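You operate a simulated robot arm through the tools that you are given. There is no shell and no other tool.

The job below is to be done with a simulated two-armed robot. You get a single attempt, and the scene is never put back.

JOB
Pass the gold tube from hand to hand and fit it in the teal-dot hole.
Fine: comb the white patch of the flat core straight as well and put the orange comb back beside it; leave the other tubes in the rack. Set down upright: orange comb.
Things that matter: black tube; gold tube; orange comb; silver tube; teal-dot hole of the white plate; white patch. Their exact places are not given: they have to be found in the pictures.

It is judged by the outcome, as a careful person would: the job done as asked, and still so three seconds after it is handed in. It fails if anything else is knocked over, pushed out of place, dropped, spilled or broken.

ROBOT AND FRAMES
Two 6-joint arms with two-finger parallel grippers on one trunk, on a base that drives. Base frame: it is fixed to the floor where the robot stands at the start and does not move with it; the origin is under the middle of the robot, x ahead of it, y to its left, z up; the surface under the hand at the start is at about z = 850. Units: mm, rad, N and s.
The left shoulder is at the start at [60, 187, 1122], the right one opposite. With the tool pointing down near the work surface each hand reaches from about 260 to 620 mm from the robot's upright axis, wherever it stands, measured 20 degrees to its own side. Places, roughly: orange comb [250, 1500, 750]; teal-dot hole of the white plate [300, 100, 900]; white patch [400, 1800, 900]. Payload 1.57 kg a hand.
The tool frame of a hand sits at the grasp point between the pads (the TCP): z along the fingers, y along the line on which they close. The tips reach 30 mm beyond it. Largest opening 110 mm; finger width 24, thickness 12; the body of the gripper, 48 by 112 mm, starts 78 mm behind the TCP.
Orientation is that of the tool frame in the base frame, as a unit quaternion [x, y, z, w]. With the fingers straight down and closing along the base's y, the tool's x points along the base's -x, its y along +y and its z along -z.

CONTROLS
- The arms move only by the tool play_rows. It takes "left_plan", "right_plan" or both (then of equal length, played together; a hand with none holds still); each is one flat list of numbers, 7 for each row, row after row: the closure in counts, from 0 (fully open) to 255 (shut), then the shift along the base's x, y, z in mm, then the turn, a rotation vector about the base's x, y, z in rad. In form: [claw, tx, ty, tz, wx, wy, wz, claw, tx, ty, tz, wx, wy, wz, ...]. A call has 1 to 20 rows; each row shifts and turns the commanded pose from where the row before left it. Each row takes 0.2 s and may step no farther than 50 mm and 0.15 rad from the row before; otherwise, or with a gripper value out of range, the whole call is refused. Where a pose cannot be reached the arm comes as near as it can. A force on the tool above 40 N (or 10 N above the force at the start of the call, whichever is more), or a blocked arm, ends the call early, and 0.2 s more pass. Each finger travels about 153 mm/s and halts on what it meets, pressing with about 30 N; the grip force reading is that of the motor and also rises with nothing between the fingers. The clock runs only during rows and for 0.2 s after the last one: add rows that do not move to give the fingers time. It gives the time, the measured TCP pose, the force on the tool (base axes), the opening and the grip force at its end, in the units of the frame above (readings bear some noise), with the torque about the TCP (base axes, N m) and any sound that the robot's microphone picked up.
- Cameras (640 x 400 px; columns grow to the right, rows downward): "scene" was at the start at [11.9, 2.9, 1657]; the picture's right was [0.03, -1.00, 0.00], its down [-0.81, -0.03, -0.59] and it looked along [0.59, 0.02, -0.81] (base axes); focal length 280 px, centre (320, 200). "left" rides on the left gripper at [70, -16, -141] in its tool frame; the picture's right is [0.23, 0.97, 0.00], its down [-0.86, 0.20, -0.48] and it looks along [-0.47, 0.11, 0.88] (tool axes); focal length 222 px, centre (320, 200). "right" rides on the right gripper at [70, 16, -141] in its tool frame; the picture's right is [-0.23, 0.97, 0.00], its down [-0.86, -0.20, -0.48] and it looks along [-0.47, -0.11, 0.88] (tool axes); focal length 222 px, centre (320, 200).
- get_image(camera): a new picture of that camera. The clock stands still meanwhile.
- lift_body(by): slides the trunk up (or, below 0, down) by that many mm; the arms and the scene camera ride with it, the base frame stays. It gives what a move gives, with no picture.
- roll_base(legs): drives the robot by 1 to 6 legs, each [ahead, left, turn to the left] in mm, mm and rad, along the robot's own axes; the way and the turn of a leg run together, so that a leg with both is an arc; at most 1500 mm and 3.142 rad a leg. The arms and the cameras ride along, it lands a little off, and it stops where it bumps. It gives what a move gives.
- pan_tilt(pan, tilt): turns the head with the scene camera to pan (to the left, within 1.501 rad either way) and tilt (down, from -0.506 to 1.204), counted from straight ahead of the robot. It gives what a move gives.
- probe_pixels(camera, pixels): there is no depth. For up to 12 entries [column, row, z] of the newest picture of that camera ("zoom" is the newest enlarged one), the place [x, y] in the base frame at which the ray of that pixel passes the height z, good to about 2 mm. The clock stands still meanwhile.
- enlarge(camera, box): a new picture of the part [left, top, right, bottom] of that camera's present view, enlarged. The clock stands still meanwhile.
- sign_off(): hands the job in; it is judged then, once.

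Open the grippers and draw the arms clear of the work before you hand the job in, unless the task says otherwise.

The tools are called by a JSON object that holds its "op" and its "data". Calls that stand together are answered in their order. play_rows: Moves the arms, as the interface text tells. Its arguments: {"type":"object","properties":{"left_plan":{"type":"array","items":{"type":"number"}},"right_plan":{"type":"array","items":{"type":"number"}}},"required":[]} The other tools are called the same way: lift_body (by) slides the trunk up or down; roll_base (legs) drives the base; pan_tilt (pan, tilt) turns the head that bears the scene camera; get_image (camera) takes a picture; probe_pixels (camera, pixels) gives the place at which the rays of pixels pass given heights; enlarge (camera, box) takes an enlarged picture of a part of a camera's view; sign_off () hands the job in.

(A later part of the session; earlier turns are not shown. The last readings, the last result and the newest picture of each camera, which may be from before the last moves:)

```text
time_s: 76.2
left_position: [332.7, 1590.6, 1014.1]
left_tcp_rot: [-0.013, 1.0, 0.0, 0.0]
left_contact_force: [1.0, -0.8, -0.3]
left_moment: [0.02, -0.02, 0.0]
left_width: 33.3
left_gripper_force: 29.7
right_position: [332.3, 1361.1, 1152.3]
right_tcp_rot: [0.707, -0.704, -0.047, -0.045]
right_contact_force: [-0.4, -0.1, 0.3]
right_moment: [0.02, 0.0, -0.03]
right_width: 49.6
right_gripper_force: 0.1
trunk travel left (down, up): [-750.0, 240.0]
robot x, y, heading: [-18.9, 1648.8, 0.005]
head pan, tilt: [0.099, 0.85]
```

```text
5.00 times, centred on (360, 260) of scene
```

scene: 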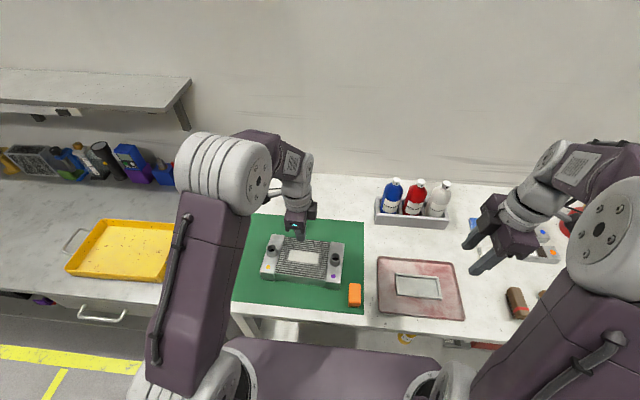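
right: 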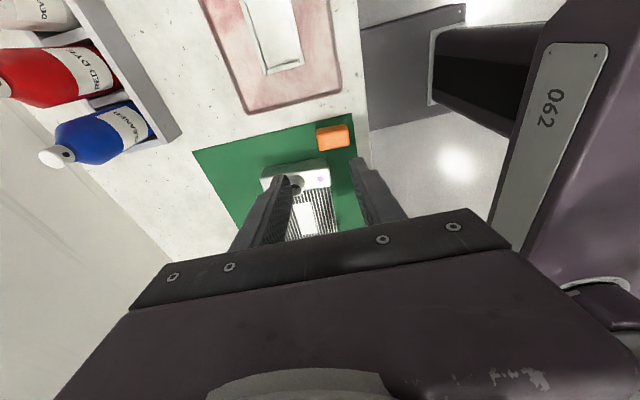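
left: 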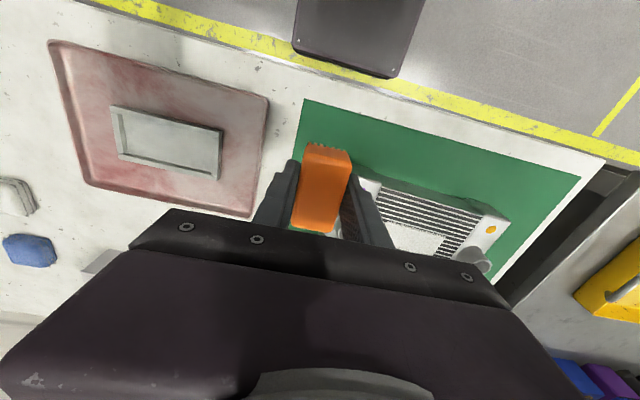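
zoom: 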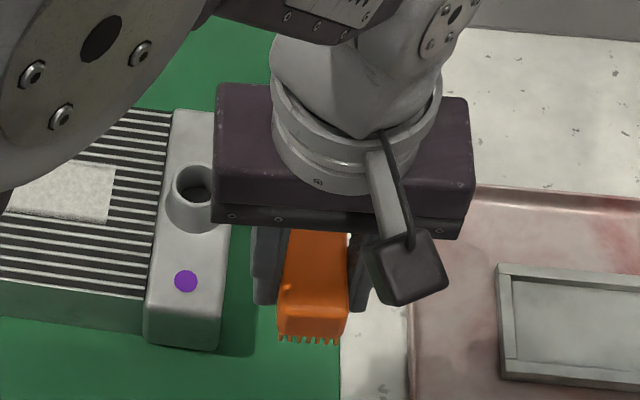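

The comb is held securely, with its teeth about 35 mm below the TCP. I turn the hand −93.5° (to match the core's −2° yaw) and carry it above the patch.

{"op": "play_rows", "data": {"left_plan": [255, 8.1, 13.45, 0, 0, 0, -0.136, 255, 8.1, 13.45, 0, 0, 0, -0.136, 255, 8.1, 13.45, 0, 0, 0, -0.136, 255, 8.1, 13.45, 0, 0, 0, -0.136, 255, 8.1, 13.45, 0, 0, 0, -0.136, 255, 8.1, 13.45, 0, 0, 0, -0.136, 255, 8.1, 13.45, 0, 0, 0, -0.136, 255, 8.1, 13.45, 0, 0, 0, -0.136, 255, 8.1, 13.45, 0, 0, 0, -0.136, 255, 8.1, 13.45, 0, 0, 0, -0.136, 255, 8.1, 13.45, 0, 0, 0, -0.136, 255, 8.1, 13.45, 0, 0, 0, -0.136]}}

{"op": "get_image", "data": {"camera": "left"}}

{"op": "get_image", "data": {"camera": "scene"}}

{"op": "enlarge", "data": {"camera": "left", "box": [220, 0, 420, 220]}}

{"op": "enlarge", "data": {"camera": "scene", "box": [250, 210, 360, 290]}}

```text
time_s: 78.8
left_position: [432.5, 1752.3, 1013.3]
left_tcp_rot: [0.72, 0.694, -0.001, -0.001]
left_contact_force: [0.6, -0.3, -0.1]
left_moment: [-0.06, 0.02, -0.03]
left_width: 33.2
left_gripper_force: 29.7
right_position: [333.2, 1361.2, 1151.9]
right_tcp_rot: [0.707, -0.704, -0.047, -0.046]
right_contact_force: [0.9, -0.2, -0.4]
right_moment: [0.01, 0.01, -0.01]
right_width: 49.8
right_gripper_force: 0.0
trunk travel left (down, up): [-750.0, 240.0]
robot x, y, heading: [-15.8, 1649.0, 0.007]
head pan, tilt: [0.099, 0.85]
```

```text
taken
```

left: 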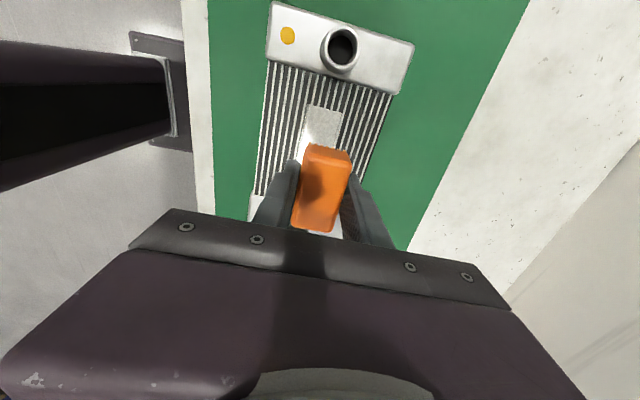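

```text
taken
```

scene: 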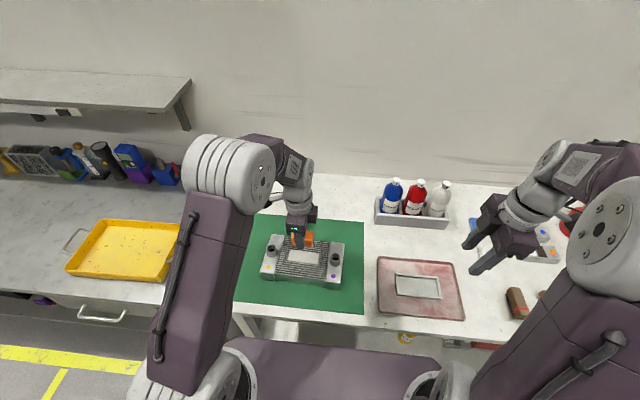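

```text
1.82 times, centred on (320, 110) of left
```

zoom: 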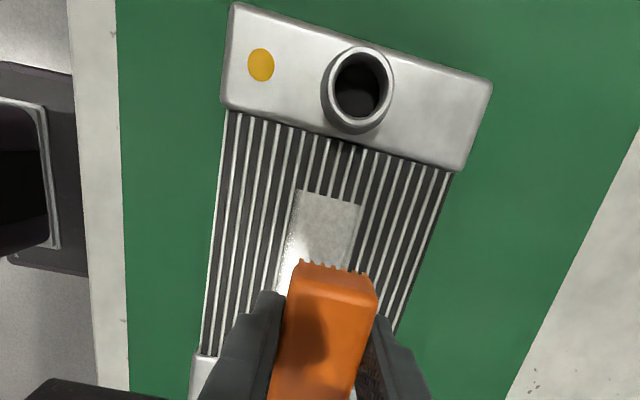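

```text
5.00 times, centred on (305, 250) of scene
```

zoom: 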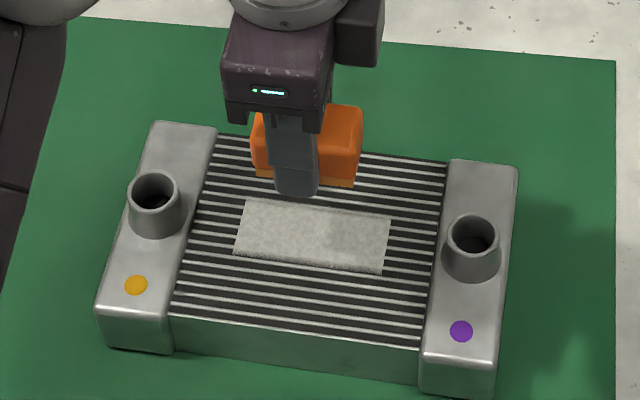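

I triangulate the patch's +y end corners, the stub tops and the core's tank in both cameras.

{"op": "probe_pixels", "data": {"camera": "left", "pixels": [[307.4, 104.5, 890], [307.4, 104.5, 900], [343.1, 112.7, 890], [343.1, 112.7, 900], [340.3, 48.5, 920], [340.3, 48.5, 940], [271, 62, 895], [396, 94, 895]]}}

{"op": "probe_pixels", "data": {"camera": "scene", "pixels": [[290.6, 250.4, 890], [290.6, 250.4, 900], [288, 260.4, 890], [288, 260.4, 900], [319.4, 253, 890], [319.4, 253, 900], [317.4, 264.4, 890], [317.4, 264.4, 900], [271.8, 248.2, 920], [271.8, 248.2, 940], [335.6, 257.2, 920], [335.6, 257.2, 940]]}}

```text
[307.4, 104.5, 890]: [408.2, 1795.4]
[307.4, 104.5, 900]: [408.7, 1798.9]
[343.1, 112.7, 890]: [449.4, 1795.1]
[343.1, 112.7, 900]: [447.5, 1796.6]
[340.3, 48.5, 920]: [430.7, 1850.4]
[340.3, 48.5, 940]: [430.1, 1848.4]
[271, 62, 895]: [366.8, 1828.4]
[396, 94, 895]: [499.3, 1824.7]
```

```text
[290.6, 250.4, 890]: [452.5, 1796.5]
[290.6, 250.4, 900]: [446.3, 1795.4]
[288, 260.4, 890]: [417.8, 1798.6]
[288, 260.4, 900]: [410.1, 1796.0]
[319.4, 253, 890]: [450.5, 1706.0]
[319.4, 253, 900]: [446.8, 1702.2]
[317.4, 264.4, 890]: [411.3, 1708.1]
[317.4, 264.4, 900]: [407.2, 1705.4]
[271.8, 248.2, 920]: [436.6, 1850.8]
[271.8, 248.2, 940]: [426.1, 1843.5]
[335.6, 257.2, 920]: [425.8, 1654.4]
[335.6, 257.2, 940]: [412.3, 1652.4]
```

The core's top is at z≈899, the patch centre is about (427.5,1750) and its size about 40 × 93 mm, with the fins along (0.026,1). The comb's blade row is 33 mm wide, so two overlapping passes are needed. I go to the start of pass one: TCP (420,1712), first at height 955.

{"op": "play_rows", "data": {"left_plan": [255, -2.1, -6.7, -6, 0, 0, 0, 255, -2.1, -6.7, -10, 0, 0, 0, 255, -2.1, -6.7, -10, 0, 0, 0, 255, -2.1, -6.7, -10, 0, 0, 0, 255, -2.1, -6.7, -10, 0, 0, 0, 255, -2.1, -6.7, -12, 0, 0, 0, 255, 0, 0, 0, 0, 0, 0]}}

{"op": "enlarge", "data": {"camera": "scene", "box": [260, 215, 350, 285]}}

{"op": "enlarge", "data": {"camera": "left", "box": [240, 60, 400, 240]}}

{"op": "get_image", "data": {"camera": "right"}}

```text
time_s: 80.4
left_position: [416.8, 1711.0, 956.4]
left_tcp_rot: [0.72, 0.694, 0.0, 0.0]
left_contact_force: [-1.0, 0.1, -0.5]
left_moment: [-0.01, 0.02, 0.0]
left_width: 33.0
left_gripper_force: 29.7
right_position: [332.1, 1361.5, 1153.4]
right_tcp_rot: [0.707, -0.704, -0.046, -0.045]
right_contact_force: [-0.7, 0.1, 0.3]
right_moment: [0.02, 0.03, 0.0]
right_width: 49.7
right_gripper_force: 0.1
trunk travel left (down, up): [-750.0, 240.0]
robot x, y, heading: [-14.8, 1646.9, 0.008]
head pan, tilt: [0.099, 0.85]
```

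```text
5.71 times, centred on (305, 250) of scene
```

zoom: 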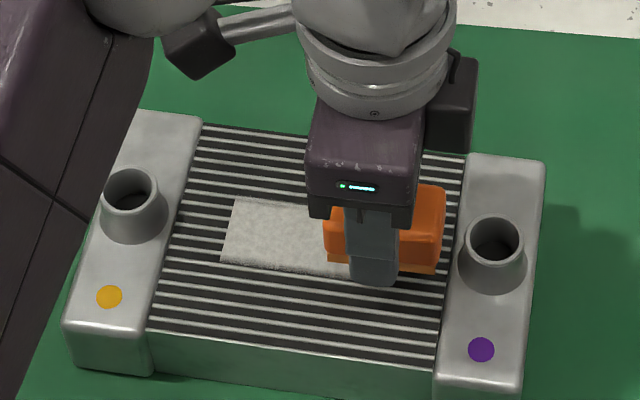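

```text
2.22 times, centred on (320, 150) of left
```

zoom: 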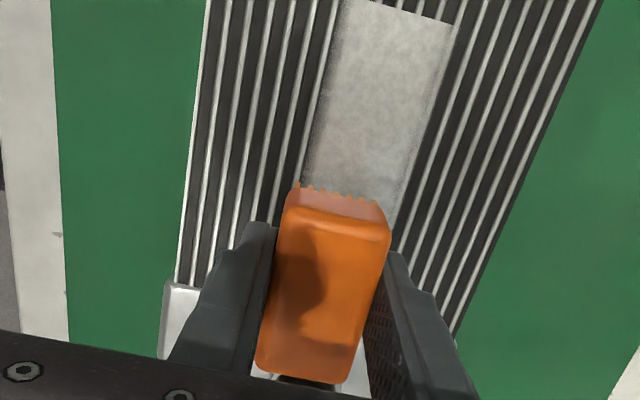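

```text
taken
```

right: 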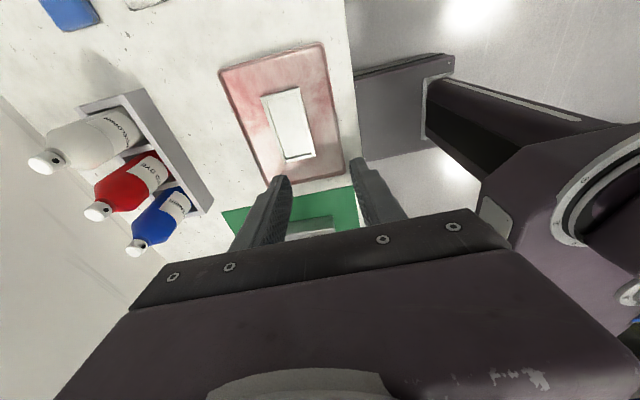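

The blades are parallel to the fins and offset toward the near side, as planned. I lower toward the surface in small steps, watching the force.

{"op": "play_rows", "data": {"left_plan": [255, 1, 0, -6, 0, 0, 0, 255, 1, 0, -6, 0, 0, 0, 255, 0, 0, -4, 0, 0, 0, 255, 0, 0, -2, 0, 0, 0, 255, 0, 0, -2, 0, 0, 0, 255, 0, 0, 0, 0, 0, 0]}}

{"op": "enlarge", "data": {"camera": "scene", "box": [285, 235, 345, 280]}}

{"op": "enlarge", "data": {"camera": "left", "box": [260, 80, 400, 220]}}

```text
time_s: 81.8
left_position: [418.9, 1711.9, 935.9]
left_tcp_rot: [0.719, 0.695, 0.0, 0.0]
left_contact_force: [0.6, -0.2, -0.2]
left_moment: [0.06, 0.0, -0.02]
left_width: 33.0
left_gripper_force: 30.3
right_position: [332.9, 1361.5, 1152.0]
right_tcp_rot: [0.706, -0.705, -0.048, -0.046]
right_contact_force: [-0.2, 0.3, 0.2]
right_moment: [0.0, 0.02, 0.0]
right_width: 49.4
right_gripper_force: 0.2
trunk travel left (down, up): [-750.0, 240.0]
robot x, y, heading: [-20.7, 1648.7, 0.003]
head pan, tilt: [0.099, 0.85]
```

```text
8.89 times, centred on (315, 258) of scene
```

zoom: 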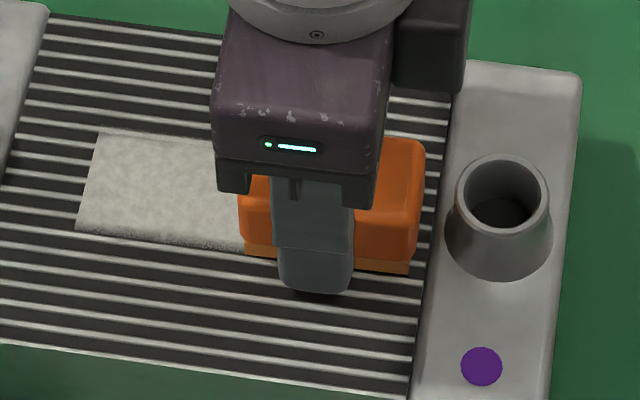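

```text
2.86 times, centred on (330, 150) of left
```

zoom: 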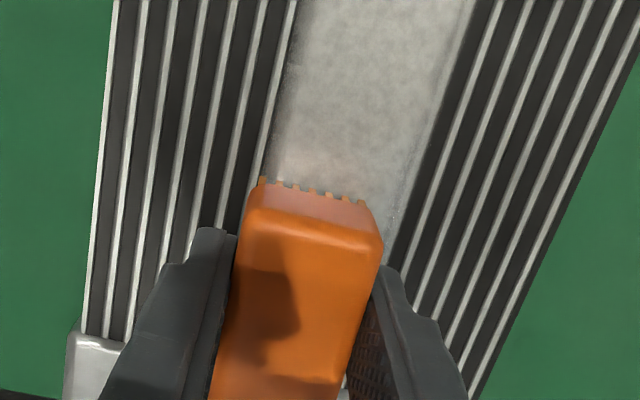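

The teeth are just above the surface. I go down in 1 mm steps until I feel contact.

{"op": "play_rows", "data": {"left_plan": [255, 0, 0, -1, 0, 0, 0, 255, 0, 0, -1, 0, 0, 0, 255, 0, 0, -1, 0, 0, 0, 255, 0, 0, 0, 0, 0, 0]}}

{"op": "enlarge", "data": {"camera": "left", "box": [260, 80, 400, 220]}}

```text
time_s: 82.8
left_position: [420.2, 1712.2, 934.8]
left_tcp_rot: [0.719, 0.695, 0.002, 0.002]
left_contact_force: [2.9, 1.9, 23.0]
left_moment: [0.02, 0.02, -0.02]
left_width: 33.5
left_gripper_force: 30.0
right_position: [331.5, 1361.7, 1153.3]
right_tcp_rot: [0.707, -0.704, -0.047, -0.047]
right_contact_force: [-0.2, 0.0, -0.2]
right_moment: [0.0, -0.01, 0.0]
right_width: 49.5
right_gripper_force: 0.1
trunk travel left (down, up): [-750.0, 240.0]
robot x, y, heading: [-24.3, 1648.2, 0.006]
head pan, tilt: [0.099, 0.85]
```

```text
2.86 times, centred on (330, 150) of left
```

zoom: 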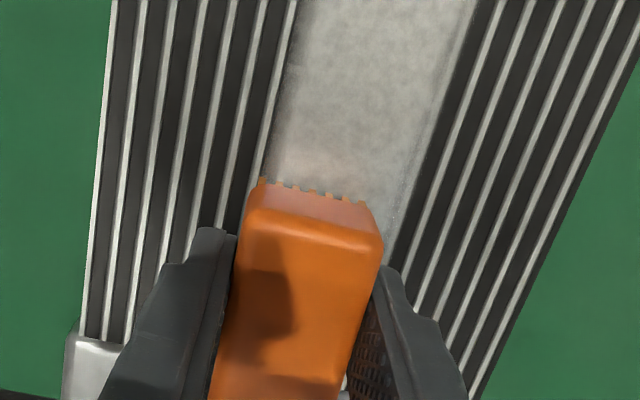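

Contact at 23 N: the surface is at z≈899. I ease off to a light press and draw the comb along the fins (+y) over the patch.

{"op": "play_rows", "data": {"left_plan": [255, 0, 0, 1.5, 0, 0, 0, 255, 0.1, 4, 0, 0, 0, 0, 255, 0.1, 5, 0, 0, 0, 0, 255, 0.1, 5, 0, 0, 0, 0, 255, 0.1, 5, 0, 0, 0, 0, 255, 0.1, 5, 0, 0, 0, 0, 255, 0.1, 5, 0, 0, 0, 0, 255, 0.2, 5, 0, 0, 0, 0]}}

{"op": "enlarge", "data": {"camera": "left", "box": [260, 60, 400, 220]}}

{"op": "enlarge", "data": {"camera": "scene", "box": [275, 235, 345, 280]}}

```text
time_s: 84.6
left_position: [420.8, 1745.3, 933.9]
left_tcp_rot: [0.719, 0.695, 0.001, -0.001]
left_contact_force: [-0.3, -0.3, -0.9]
left_moment: [0.02, -0.04, -0.02]
left_width: 33.0
left_gripper_force: 30.3
right_position: [332.3, 1361.7, 1152.0]
right_tcp_rot: [0.707, -0.704, -0.047, -0.046]
right_contact_force: [0.2, 0.1, 0.4]
right_moment: [0.0, 0.0, 0.01]
right_width: 49.5
right_gripper_force: 0.1
trunk travel left (down, up): [-750.0, 240.0]
robot x, y, heading: [-22.2, 1647.1, 0.005]
head pan, tilt: [0.099, 0.85]
```

```text
2.50 times, centred on (330, 140) of left
```

zoom: 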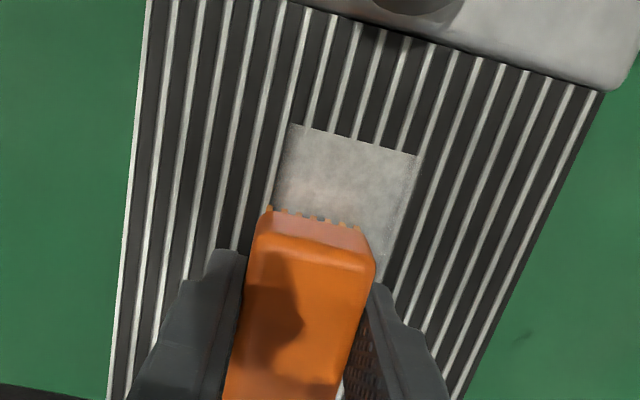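

```text
8.89 times, centred on (310, 258) of scene
```

zoom: 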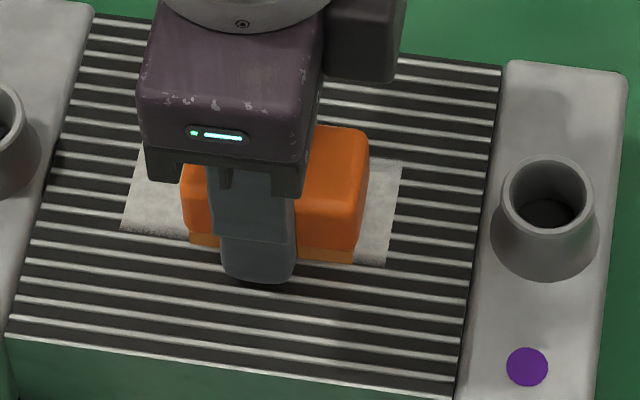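

There was no contact in that stroke and the patch behind is unchanged. I press down 1 mm at a time for about 10 N and continue the stroke.

{"op": "play_rows", "data": {"left_plan": [255, 0, 0, -1, 0, 0, 0, 255, 0, 0, 0, 0, 0, 0]}}

```text
time_s: 85.2
left_position: [421.3, 1746.2, 934.8]
left_tcp_rot: [0.718, 0.696, 0.001, 0.0]
left_contact_force: [0.2, 1.4, 5.7]
left_moment: [0.03, 0.03, 0.0]
left_width: 33.2
left_gripper_force: 30.4
right_position: [333.0, 1361.5, 1152.5]
right_tcp_rot: [0.707, -0.705, -0.047, -0.046]
right_contact_force: [-0.4, -0.2, 0.4]
right_moment: [0.03, -0.02, 0.0]
right_width: 49.6
right_gripper_force: 0.1
trunk travel left (down, up): [-750.0, 240.0]
robot x, y, heading: [-18.0, 1644.9, -0.0]
head pan, tilt: [0.099, 0.85]
```

Contact at 5.7 N. I press 0.5 mm more and stroke on to y≈1796.

{"op": "play_rows", "data": {"left_plan": [255, 0, 0, -0.5, 0, 0, 0, 255, 0.1, 4, 0, 0, 0, 0, 255, 0.1, 5, 0, 0, 0, 0, 255, 0.1, 5, 0, 0, 0, 0, 255, 0.2, 5, 0, 0, 0, 0, 255, 0.1, 5, 0, 0, 0, 0, 255, 0.1, 5, 0, 0, 0, 0, 255, 0.2, 5, 0, 0, 0, 0, 255, 0.1, 5, 0, 0, 0, 0, 255, 0.1, 5, 0, 0, 0, 0, 255, 0.1, 5, 0, 0, 0, 0]}}

{"op": "enlarge", "data": {"camera": "left", "box": [260, 60, 400, 220]}}

{"op": "enlarge", "data": {"camera": "scene", "box": [260, 225, 350, 285]}}

```text
time_s: 87.6
left_position: [421.2, 1793.7, 933.7]
left_tcp_rot: [0.719, 0.695, 0.001, -0.001]
left_contact_force: [-0.2, -6.3, 18.6]
left_moment: [-0.07, 0.04, 0.0]
left_width: 33.2
left_gripper_force: 30.0
right_position: [329.6, 1359.9, 1152.1]
right_tcp_rot: [0.707, -0.704, -0.047, -0.046]
right_contact_force: [0.3, 0.4, -0.8]
right_moment: [0.04, -0.03, 0.05]
right_width: 49.8
right_gripper_force: 0.0
trunk travel left (down, up): [-750.0, 240.0]
robot x, y, heading: [-21.6, 1646.9, 0.007]
head pan, tilt: [0.099, 0.85]
```

```text
2.50 times, centred on (330, 140) of left
```

zoom: 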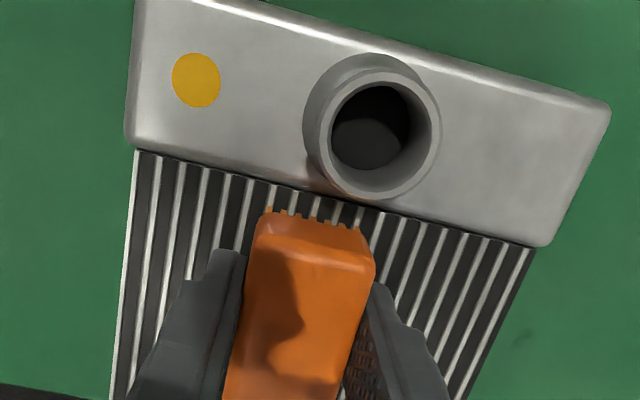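

```text
6.67 times, centred on (305, 255) of scene
```

zoom: 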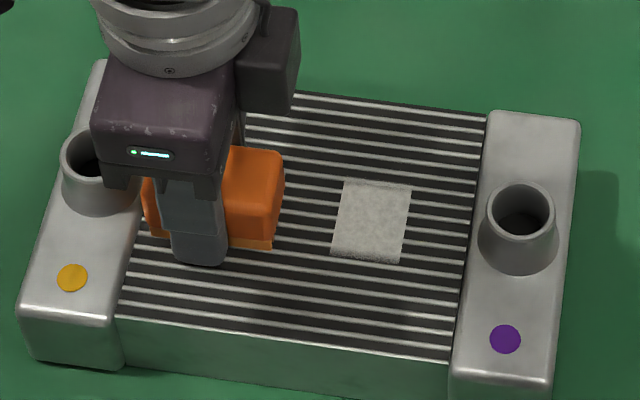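

It works: with contact, the fins behind the comb are straight, and only the part I swept without contact is still white. I measure the remaining white piece in the zoom.

{"op": "probe_pixels", "data": {"camera": "zoom", "pixels": [[343, 180, 899], [331, 252, 899], [411, 188, 899], [400, 262, 899], [278, 240, 899], [285, 160, 915]]}}

```text
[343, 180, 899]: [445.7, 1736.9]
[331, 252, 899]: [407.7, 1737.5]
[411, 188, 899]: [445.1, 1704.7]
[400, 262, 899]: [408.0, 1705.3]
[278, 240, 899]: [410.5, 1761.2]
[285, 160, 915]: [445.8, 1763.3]
```

White remains only at y 1705–1737. I lift 12 mm, return to the start end (y≈1711) and look at the swept part.

{"op": "play_rows", "data": {"left_plan": [255, 0, 0, 6, 0, 0, 0, 255, 0, 0, 8, 0, 0, 0, 255, -0.4, -14, 0, 0, 0, 0, 255, -0.4, -14, 0, 0, 0, 0, 255, -0.4, -14, 0, 0, 0, 0, 255, -0.4, -14, 0, 0, 0, 0, 255, -0.4, -14, 0, 0, 0, 0, 255, -0.3, -14, 0, 0, 0, 0, 255, 0, 0, 0, 0, 0, 0]}}

{"op": "enlarge", "data": {"camera": "left", "box": [260, 40, 400, 220]}}

{"op": "enlarge", "data": {"camera": "scene", "box": [260, 225, 350, 285]}}

```text
time_s: 89.6
left_position: [420.2, 1710.8, 947.5]
left_tcp_rot: [0.72, 0.694, 0.0, 0.0]
left_contact_force: [0.0, -0.2, -0.5]
left_moment: [0.03, 0.01, 0.03]
left_width: 33.2
left_gripper_force: 30.2
right_position: [331.3, 1361.0, 1152.0]
right_tcp_rot: [0.707, -0.704, -0.047, -0.045]
right_contact_force: [0.7, 0.3, 0.0]
right_moment: [-0.03, 0.0, -0.04]
right_width: 49.7
right_gripper_force: 0.0
trunk travel left (down, up): [-750.0, 240.0]
robot x, y, heading: [-17.6, 1643.0, 0.006]
head pan, tilt: [0.099, 0.85]
```

```text
2.22 times, centred on (330, 130) of left
```

zoom: 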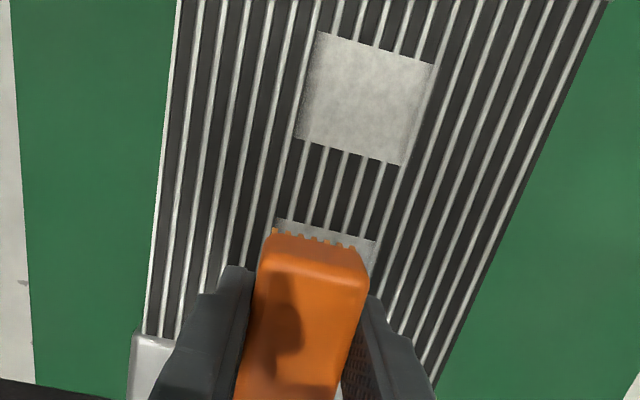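

```text
6.67 times, centred on (305, 255) of scene
```

zoom: 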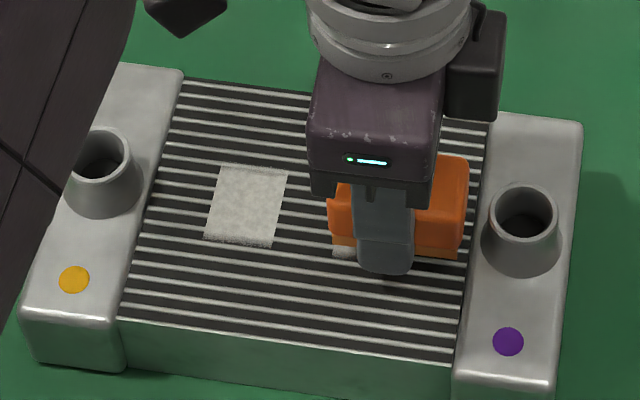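

Only the middle third (y 1737–1767) got cleared; both end zones remain. I centre the comb a bit better (x +4), then lower to a light contact at the −y end for a full contact stroke through that zone.

{"op": "play_rows", "data": {"left_plan": [255, 2, 0, -6, 0, 0, 0, 255, 2, 0, -5, 0, 0, 0, 255, 0, 0, -1, 0, 0, 0, 255, 0, 0, -0.5, 0, 0, 0, 255, 0, 0, 0, 0, 0, 0]}}

```text
time_s: 90.8
left_position: [424.4, 1710.3, 935.6]
left_tcp_rot: [0.72, 0.694, 0.0, 0.0]
left_contact_force: [0.4, 0.1, -0.3]
left_moment: [-0.03, -0.03, 0.0]
left_width: 33.4
left_gripper_force: 29.9
right_position: [332.0, 1361.2, 1151.8]
right_tcp_rot: [0.707, -0.705, -0.048, -0.045]
right_contact_force: [0.9, 0.0, 1.0]
right_moment: [0.01, 0.01, -0.01]
right_width: 49.7
right_gripper_force: 0.0
trunk travel left (down, up): [-750.0, 240.0]
robot x, y, heading: [-15.2, 1647.6, 0.01]
head pan, tilt: [0.099, 0.85]
```

No contact yet; I go down another 1.5 mm.

{"op": "play_rows", "data": {"left_plan": [255, 0, 0, -1, 0, 0, 0, 255, 0, 0, -0.5, 0, 0, 0, 255, 0, 0, 0, 0, 0, 0]}}

```text
time_s: 91.6
left_position: [423.8, 1709.9, 934.4]
left_tcp_rot: [0.719, 0.695, 0.001, 0.0]
left_contact_force: [-0.2, 1.7, 5.1]
left_moment: [0.22, -0.04, -0.04]
left_width: 33.2
left_gripper_force: 30.0
right_position: [332.1, 1361.3, 1152.5]
right_tcp_rot: [0.707, -0.705, -0.046, -0.046]
right_contact_force: [0.2, 0.1, 0.9]
right_moment: [-0.03, 0.0, -0.01]
right_width: 49.5
right_gripper_force: 0.0
trunk travel left (down, up): [-750.0, 240.0]
robot x, y, heading: [-19.9, 1646.6, 0.01]
head pan, tilt: [0.099, 0.85]
```

5 N contact. I press 0.7 mm more and stroke +y by 40 mm through the first zone.

{"op": "play_rows", "data": {"left_plan": [255, 0, 0, -0.7, 0, 0, 0, 255, 0.1, 4, 0, 0, 0, 0, 255, 0.1, 4, 0, 0, 0, 0, 255, 0.1, 4, 0, 0, 0, 0, 255, 0.1, 4, 0, 0, 0, 0, 255, 0.1, 4, 0, 0, 0, 0, 255, 0.1, 4, 0, 0, 0, 0, 255, 0.1, 4, 0, 0, 0, 0, 255, 0.1, 4, 0, 0, 0, 0, 255, 0.1, 4, 0, 0, 0, 0, 255, 0.1, 4, 0, 0, 0, 0]}}

{"op": "enlarge", "data": {"camera": "scene", "box": [260, 225, 350, 285]}}

{"op": "enlarge", "data": {"camera": "left", "box": [260, 40, 400, 220]}}

```text
time_s: 94.0
left_position: [423.3, 1748.6, 933.4]
left_tcp_rot: [0.72, 0.694, 0.001, 0.0]
left_contact_force: [-1.4, -6.8, 22.0]
left_moment: [-0.03, 0.09, 0.03]
left_width: 33.2
left_gripper_force: 30.2
right_position: [330.3, 1360.0, 1153.8]
right_tcp_rot: [0.706, -0.705, -0.046, -0.047]
right_contact_force: [0.2, -0.1, -0.1]
right_moment: [0.01, -0.01, 0.02]
right_width: 49.5
right_gripper_force: 0.0
trunk travel left (down, up): [-750.0, 240.0]
robot x, y, heading: [-16.3, 1647.7, 0.004]
head pan, tilt: [0.099, 0.85]
```

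```text
6.67 times, centred on (305, 255) of scene
```

zoom: 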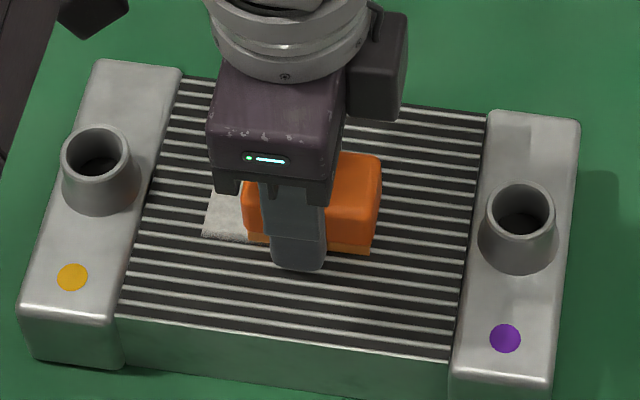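

```text
2.22 times, centred on (330, 130) of left
```

zoom: 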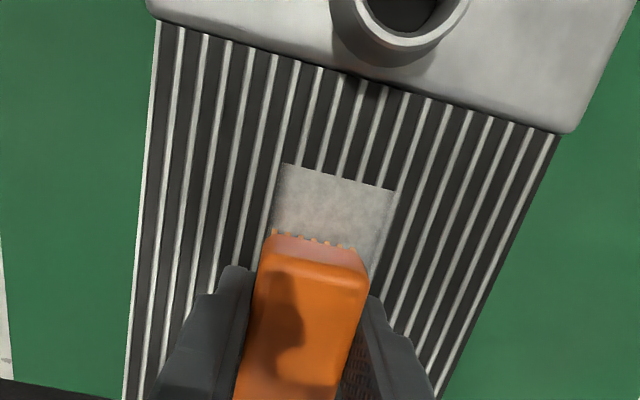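

The first zone is cleared; only the +y third is still white. I lift a little, move to its far end (y≈1797), and will stroke back in −y so that the comb stays clear of the tank and stub.

{"op": "play_rows", "data": {"left_plan": [255, 0, 0, 4, 0, 0, 0, 255, 0, 0, 3, 0, 0, 0, 255, 0.3, 12, 0, 0, 0, 0, 255, 0.3, 12, 0, 0, 0, 0, 255, 0.3, 12, 0, 0, 0, 0, 255, 0.3, 12, 0, 0, 0, 0, 255, 0, 0, -4, 0, 0, 0, 255, 0, 0, 0, 0, 0, 0]}}

{"op": "enlarge", "data": {"camera": "left", "box": [260, 60, 400, 220]}}

{"op": "enlarge", "data": {"camera": "scene", "box": [260, 225, 350, 285]}}

```text
time_s: 95.8
left_position: [426.1, 1798.1, 935.4]
left_tcp_rot: [0.72, 0.694, -0.001, 0.0]
left_contact_force: [0.5, -0.3, -1.2]
left_moment: [0.0, 0.0, -0.01]
left_width: 33.1
left_gripper_force: 29.9
right_position: [332.5, 1361.2, 1153.9]
right_tcp_rot: [0.707, -0.704, -0.047, -0.046]
right_contact_force: [-0.1, -0.5, -0.6]
right_moment: [0.03, 0.02, 0.02]
right_width: 49.7
right_gripper_force: 0.1
trunk travel left (down, up): [-750.0, 240.0]
robot x, y, heading: [-20.2, 1645.6, 0.007]
head pan, tilt: [0.099, 0.85]
```

```text
2.50 times, centred on (330, 140) of left
```

zoom: 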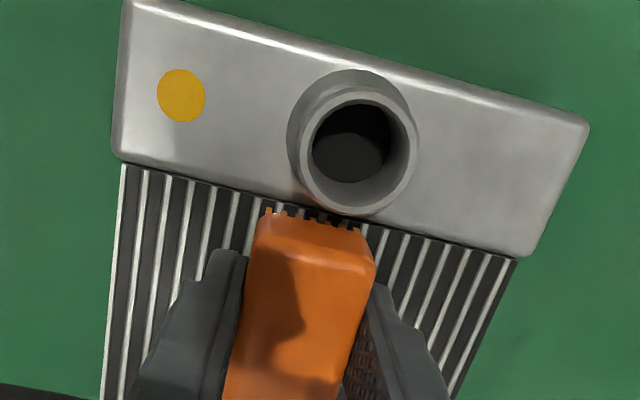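

```text
6.67 times, centred on (305, 255) of scene
```

zoom: 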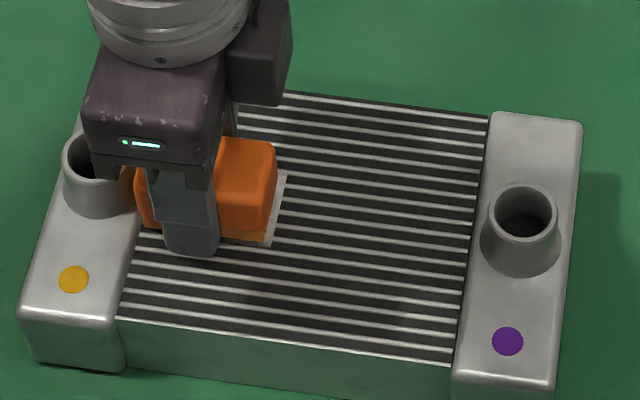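

The comb's front edge is right by the tank, with no contact. I back off 2 mm and lower to contact.

{"op": "play_rows", "data": {"left_plan": [255, 0, -2, 0, 0, 0, 0, 255, 0, 0, -1, 0, 0, 0, 255, 0, 0, -0.5, 0, 0, 0, 255, 0, 0, 0, 0, 0, 0]}}

```text
time_s: 96.8
left_position: [425.8, 1796.1, 933.5]
left_tcp_rot: [0.719, 0.695, 0.0, 0.0]
left_contact_force: [0.5, -0.6, -0.7]
left_moment: [-0.05, 0.03, 0.04]
left_width: 33.2
left_gripper_force: 30.5
right_position: [332.0, 1361.5, 1151.7]
right_tcp_rot: [0.707, -0.704, -0.047, -0.045]
right_contact_force: [0.0, 0.2, 0.0]
right_moment: [-0.04, -0.02, 0.0]
right_width: 49.7
right_gripper_force: 0.1
trunk travel left (down, up): [-750.0, 240.0]
robot x, y, heading: [-23.4, 1646.9, 0.008]
head pan, tilt: [0.099, 0.85]
```

{"op": "play_rows", "data": {"left_plan": [255, 0, 0, -0.7, 0, 0, 0, 255, 0, 0, -0.5, 0, 0, 0, 255, 0, 0, 0, 0, 0, 0]}}

```text
time_s: 97.6
left_position: [425.9, 1796.1, 933.9]
left_tcp_rot: [0.719, 0.695, 0.0, 0.0]
left_contact_force: [1.7, 1.8, 9.3]
left_moment: [0.3, 0.03, -0.03]
left_width: 33.2
left_gripper_force: 30.1
right_position: [331.2, 1361.8, 1153.7]
right_tcp_rot: [0.707, -0.704, -0.047, -0.046]
right_contact_force: [0.2, 0.5, 0.9]
right_moment: [0.01, -0.02, -0.02]
right_width: 49.2
right_gripper_force: 0.1
trunk travel left (down, up): [-750.0, 240.0]
robot x, y, heading: [-20.5, 1645.9, 0.007]
head pan, tilt: [0.099, 0.85]
```

Contact at 9 N, about what I want. I stroke back along the fins in −y by 44 mm.

{"op": "play_rows", "data": {"left_plan": [255, -0.1, -4, 0, 0, 0, 0, 255, -0.1, -4, 0, 0, 0, 0, 255, -0.1, -4, 0, 0, 0, 0, 255, -0.1, -4, 0, 0, 0, 0, 255, -0.1, -4, 0, 0, 0, 0, 255, -0.1, -4, 0, 0, 0, 0, 255, -0.1, -4, 0, 0, 0, 0, 255, -0.1, -4, 0, 0, 0, 0, 255, -0.1, -4, 0, 0, 0, 0, 255, -0.1, -4, 0, 0, 0, 0, 255, -0.1, -4, 0, 0, 0, 0]}}

{"op": "enlarge", "data": {"camera": "left", "box": [260, 60, 400, 220]}}

{"op": "enlarge", "data": {"camera": "scene", "box": [260, 225, 350, 285]}}

```text
time_s: 100.0
left_position: [423.7, 1753.0, 932.5]
left_tcp_rot: [0.72, 0.694, 0.0, 0.0]
left_contact_force: [-0.3, 4.6, 12.9]
left_moment: [0.22, 0.02, 0.0]
left_width: 33.4
left_gripper_force: 29.8
right_position: [331.4, 1362.4, 1152.7]
right_tcp_rot: [0.707, -0.704, -0.046, -0.046]
right_contact_force: [0.3, 0.3, -1.0]
right_moment: [-0.01, -0.05, 0.01]
right_width: 49.5
right_gripper_force: 0.0
trunk travel left (down, up): [-750.0, 240.0]
robot x, y, heading: [-23.8, 1649.7, 0.007]
head pan, tilt: [0.099, 0.85]
```

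```text
2.50 times, centred on (330, 140) of left
```

zoom: 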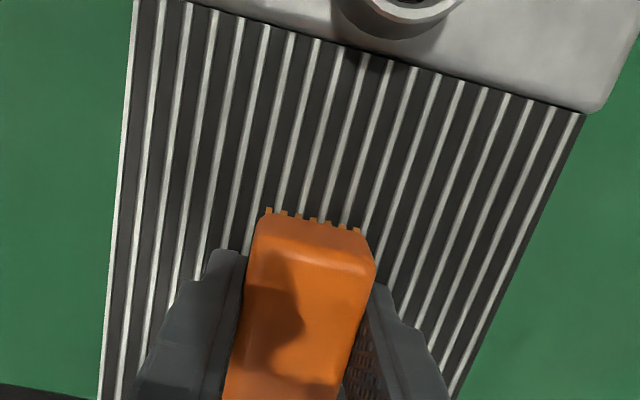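

```text
6.67 times, centred on (305, 255) of scene
```

zoom: 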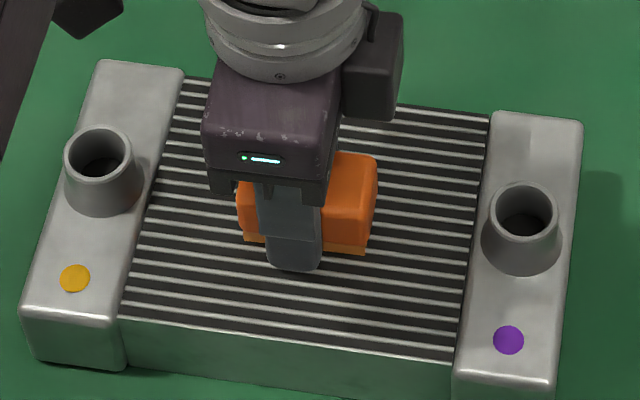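

Both ends show straight fins now. I lift the comb off gently and check the whole core.

{"op": "play_rows", "data": {"left_plan": [255, 0, 0, 3, 0, 0, 0, 255, 0, 0, 5, 0, 0, 0, 255, 0, 0, 10, 0, 0, 0, 255, 0, 0, 15, 0, 0, 0, 255, 0, 0, 15, 0, 0, 0, 255, 0, 0, 15, 0, 0, 0, 255, 0, 0, 15, 0, 0, 0, 255, 0, 0, 4, 0, 0, 0]}}

{"op": "enlarge", "data": {"camera": "scene", "box": [255, 205, 355, 285]}}

{"op": "get_image", "data": {"camera": "left"}}

```text
time_s: 101.8
left_position: [425.0, 1753.4, 1015.0]
left_tcp_rot: [0.719, 0.695, -0.001, 0.001]
left_contact_force: [0.3, 0.6, -0.3]
left_moment: [-0.02, 0.03, -0.01]
left_width: 33.6
left_gripper_force: 30.2
right_position: [332.6, 1361.8, 1152.8]
right_tcp_rot: [0.707, -0.704, -0.047, -0.046]
right_contact_force: [0.5, 0.2, -0.3]
right_moment: [0.01, -0.01, 0.0]
right_width: 49.9
right_gripper_force: 0.1
trunk travel left (down, up): [-750.0, 240.0]
robot x, y, heading: [-18.2, 1644.7, 0.004]
head pan, tilt: [0.099, 0.85]
```

```text
5.00 times, centred on (305, 245) of scene
```

zoom: 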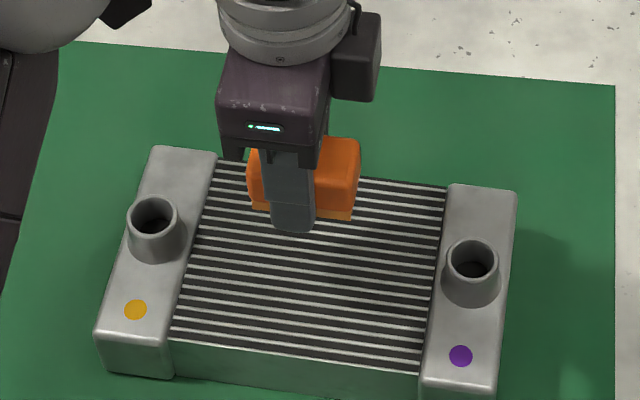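

```text
taken
```

left: 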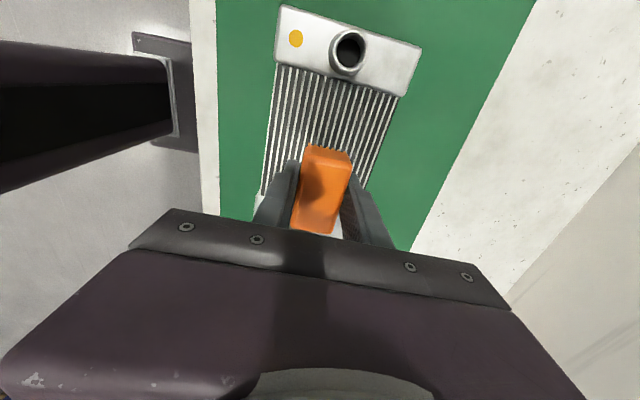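

The white patch is gone, all fins are straight, and the core hasn't moved (its stubs are at the same pixels as before). I carry the comb back to its old spot, reversing the turn.

{"op": "play_rows", "data": {"left_plan": [255, -7.6, -13.55, 0, 0, 0, 0.136, 255, -7.6, -13.55, 0, 0, 0, 0.136, 255, -7.6, -13.55, 0, 0, 0, 0.136, 255, -7.6, -13.55, 0, 0, 0, 0.136, 255, -7.6, -13.55, 0, 0, 0, 0.136, 255, -7.6, -13.55, 0, 0, 0, 0.136, 255, -7.6, -13.55, 0, 0, 0, 0.136, 255, -7.6, -13.55, 0, 0, 0, 0.136, 255, -7.6, -13.55, 0, 0, 0, 0.136, 255, -7.6, -13.55, 0, 0, 0, 0.136, 255, -7.6, -13.55, 0, 0, 0, 0.136, 255, -7.6, -13.55, 0, 0, 0, 0.136, 255, 0, 0, 0, 0, 0, 0]}}

{"op": "get_image", "data": {"camera": "left"}}

{"op": "enlarge", "data": {"camera": "scene", "box": [250, 210, 390, 310]}}

```text
time_s: 104.6
left_position: [334.0, 1589.0, 1015.6]
left_tcp_rot: [-0.013, 1.0, 0.0, 0.001]
left_contact_force: [-0.3, 0.2, -0.2]
left_moment: [-0.02, -0.02, -0.02]
left_width: 33.5
left_gripper_force: 30.2
right_position: [333.0, 1361.3, 1151.4]
right_tcp_rot: [0.707, -0.704, -0.047, -0.046]
right_contact_force: [0.6, -0.5, -0.3]
right_moment: [-0.03, -0.01, 0.02]
right_width: 49.7
right_gripper_force: 0.2
trunk travel left (down, up): [-750.0, 240.0]
robot x, y, heading: [-20.1, 1648.7, 0.002]
head pan, tilt: [0.099, 0.85]
```

```text
taken
```

left: 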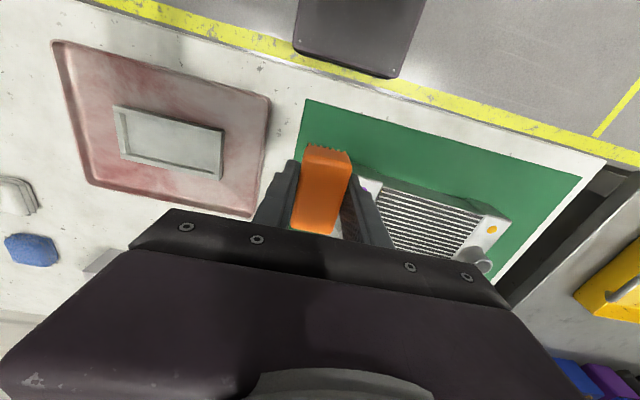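

```text
4.00 times, centred on (320, 260) of scene
```

zoom: 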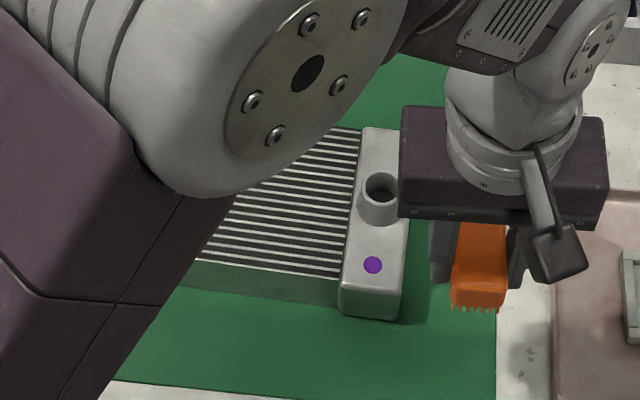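

I lower the comb to just above the mat (TCP z≈892), slowly at the end.

{"op": "play_rows", "data": {"left_plan": [255, 0, 0.5, -20, 0, 0, 0, 255, 0, 0.5, -25, 0, 0, 0, 255, 0, 0.5, -25, 0, 0, 0, 255, 0, 0, -25, 0, 0, 0, 255, 0, 0, -15, 0, 0, 0, 255, 0, 0, -8, 0, 0, 0, 255, 0, 0, -5, 0, 0, 0, 255, 0, 0, 0, 0, 0, 0]}}

{"op": "enlarge", "data": {"camera": "scene", "box": [335, 270, 375, 315]}}

```text
time_s: 106.4
left_position: [334.2, 1590.9, 892.2]
left_tcp_rot: [-0.014, 1.0, 0.0, 0.0]
left_contact_force: [0.9, 0.0, -1.4]
left_moment: [0.02, -0.01, 0.0]
left_width: 33.2
left_gripper_force: 29.5
right_position: [332.6, 1362.3, 1151.9]
right_tcp_rot: [0.706, -0.705, -0.047, -0.045]
right_contact_force: [-0.4, -0.8, 0.5]
right_moment: [0.02, -0.01, 0.01]
right_width: 49.7
right_gripper_force: 0.0
trunk travel left (down, up): [-750.0, 240.0]
robot x, y, heading: [-21.8, 1644.8, 0.005]
head pan, tilt: [0.099, 0.85]
```

```text
8.89 times, centred on (355, 292) of scene
```

zoom: 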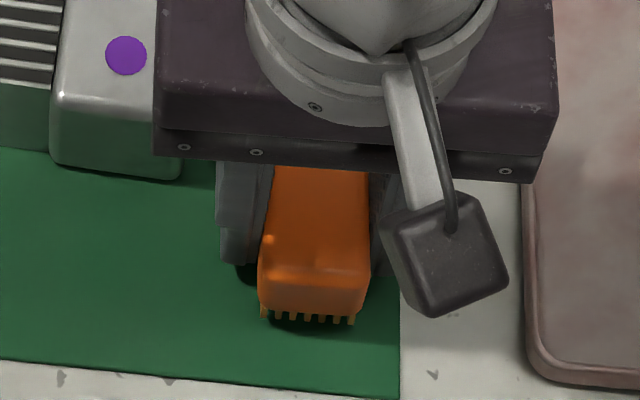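

The teeth are about 6 mm above the mat. I go down in 1–1.5 mm steps to touch.

{"op": "play_rows", "data": {"left_plan": [255, 0, 0, -1.5, 0, 0, 0, 255, 0, 0, -1.5, 0, 0, 0, 255, 0, 0, -1, 0, 0, 0, 255, 0, 0, -1, 0, 0, 0, 255, 0, 0, 0, 0, 0, 0]}}

```text
time_s: 107.6
left_position: [333.9, 1592.0, 886.6]
left_tcp_rot: [-0.014, 1.0, 0.0, -0.001]
left_contact_force: [0.2, 0.6, -0.2]
left_moment: [0.0, -0.01, -0.01]
left_width: 33.2
left_gripper_force: 29.9
right_position: [331.6, 1361.4, 1153.5]
right_tcp_rot: [0.707, -0.705, -0.047, -0.046]
right_contact_force: [0.1, -1.1, -0.2]
right_moment: [-0.03, 0.01, 0.0]
right_width: 49.5
right_gripper_force: 0.0
trunk travel left (down, up): [-750.0, 240.0]
robot x, y, heading: [-14.9, 1646.0, 0.005]
head pan, tilt: [0.099, 0.85]
```

{"op": "play_rows", "data": {"left_plan": [255, 0, 0, -0.7, 0, 0, 0, 255, 0, 0, -0.7, 0, 0, 0, 255, 0, 0, 0, 0, 0, 0]}}

```text
time_s: 108.4
left_position: [334.2, 1590.7, 885.7]
left_tcp_rot: [-0.014, 1.0, -0.001, 0.0]
left_contact_force: [0.2, -0.1, -0.2]
left_moment: [-0.01, 0.02, 0.02]
left_width: 33.3
left_gripper_force: 30.1
right_position: [332.5, 1361.8, 1151.1]
right_tcp_rot: [0.707, -0.704, -0.047, -0.045]
right_contact_force: [-0.1, 0.0, 0.6]
right_moment: [0.0, 0.02, -0.01]
right_width: 49.8
right_gripper_force: 0.0
trunk travel left (down, up): [-750.0, 240.0]
robot x, y, heading: [-20.4, 1650.1, 0.003]
head pan, tilt: [0.099, 0.85]
```

Still no contact, so I go down a bit more.

{"op": "play_rows", "data": {"left_plan": [255, 0, 0, -0.7, 0, 0, 0, 255, 0, 0, -0.7, 0, 0, 0, 255, 0, 0, 0, 0, 0, 0]}}

{"op": "enlarge", "data": {"camera": "scene", "box": [335, 270, 375, 315]}}

```text
time_s: 109.2
left_position: [334.7, 1591.7, 884.5]
left_tcp_rot: [-0.014, 1.0, 0.0, 0.0]
left_contact_force: [1.7, -0.6, 5.7]
left_moment: [0.01, 0.09, 0.03]
left_width: 33.2
left_gripper_force: 30.4
right_position: [332.4, 1361.4, 1154.0]
right_tcp_rot: [0.707, -0.705, -0.047, -0.046]
right_contact_force: [0.9, 0.0, 0.5]
right_moment: [0.01, 0.0, -0.02]
right_width: 49.7
right_gripper_force: 0.1
trunk travel left (down, up): [-750.0, 240.0]
robot x, y, heading: [-21.8, 1647.3, 0.008]
head pan, tilt: [0.099, 0.85]
```

```text
8.89 times, centred on (355, 292) of scene
```

zoom: 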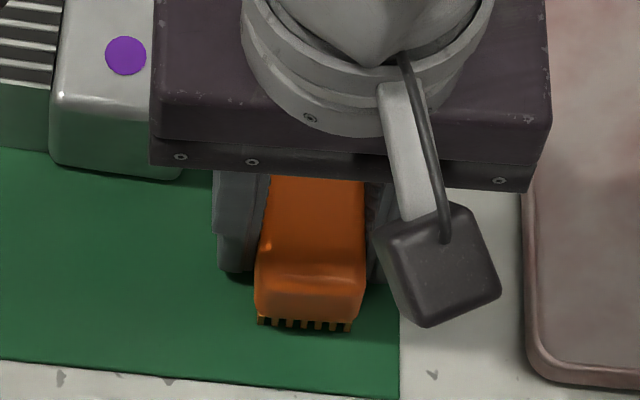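

The comb touches the mat (5.7 N). I open the fingers gradually to 50 mm and then lift straight up.

{"op": "play_rows", "data": {"left_plan": [200, 0, 0, 0.5, 0, 0, 0, 172, 0, 0, 0, 0, 0, 0, 160, 0, 0, 0, 0, 0, 0, 145, 0, 0, 0, 0, 0, 0, 140, 0, 0, 0, 0, 0, 0, 140, 0, 0, 10, 0, 0, 0, 140, 0, 0, 20, 0, 0, 0, 140, 0, 0, 30, 0, 0, 0, 140, 0, 0, 40, 0, 0, 0, 140, 0, 0, 40, 0, 0, 0]}}

{"op": "enlarge", "data": {"camera": "scene", "box": [325, 265, 385, 315]}}

{"op": "get_image", "data": {"camera": "left"}}

```text
time_s: 111.4
left_position: [331.0, 1591.0, 1027.2]
left_tcp_rot: [-0.014, 1.0, 0.0, 0.0]
left_contact_force: [0.2, -0.1, -0.5]
left_moment: [0.04, -0.04, -0.01]
left_width: 49.3
left_gripper_force: 0.0
right_position: [331.1, 1361.3, 1152.4]
right_tcp_rot: [0.707, -0.704, -0.046, -0.045]
right_contact_force: [-0.5, 0.1, -0.6]
right_moment: [-0.01, 0.03, -0.03]
right_width: 49.5
right_gripper_force: 0.1
trunk travel left (down, up): [-750.0, 240.0]
robot x, y, heading: [-18.3, 1646.8, 0.005]
head pan, tilt: [0.099, 0.85]
```

```text
8.00 times, centred on (355, 290) of scene
```

zoom: 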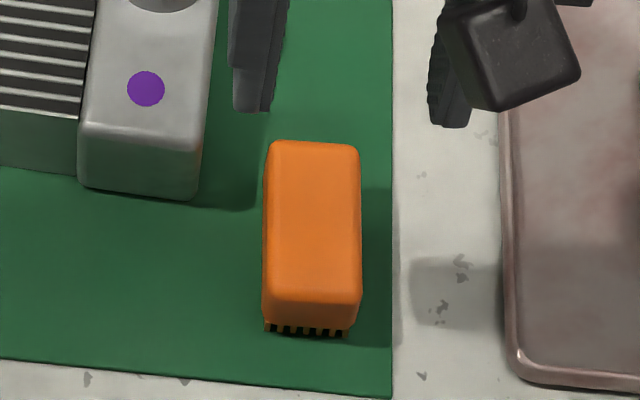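

```text
taken
```

left: 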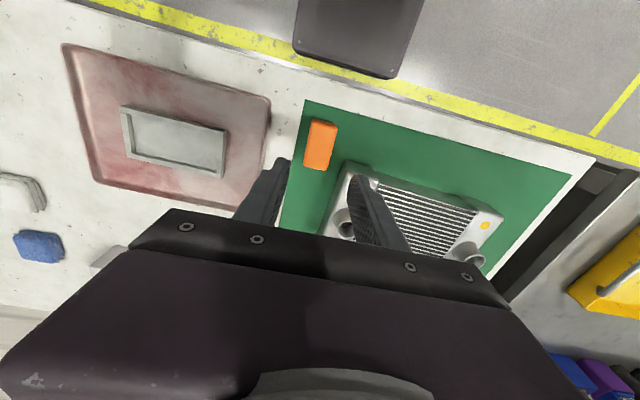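

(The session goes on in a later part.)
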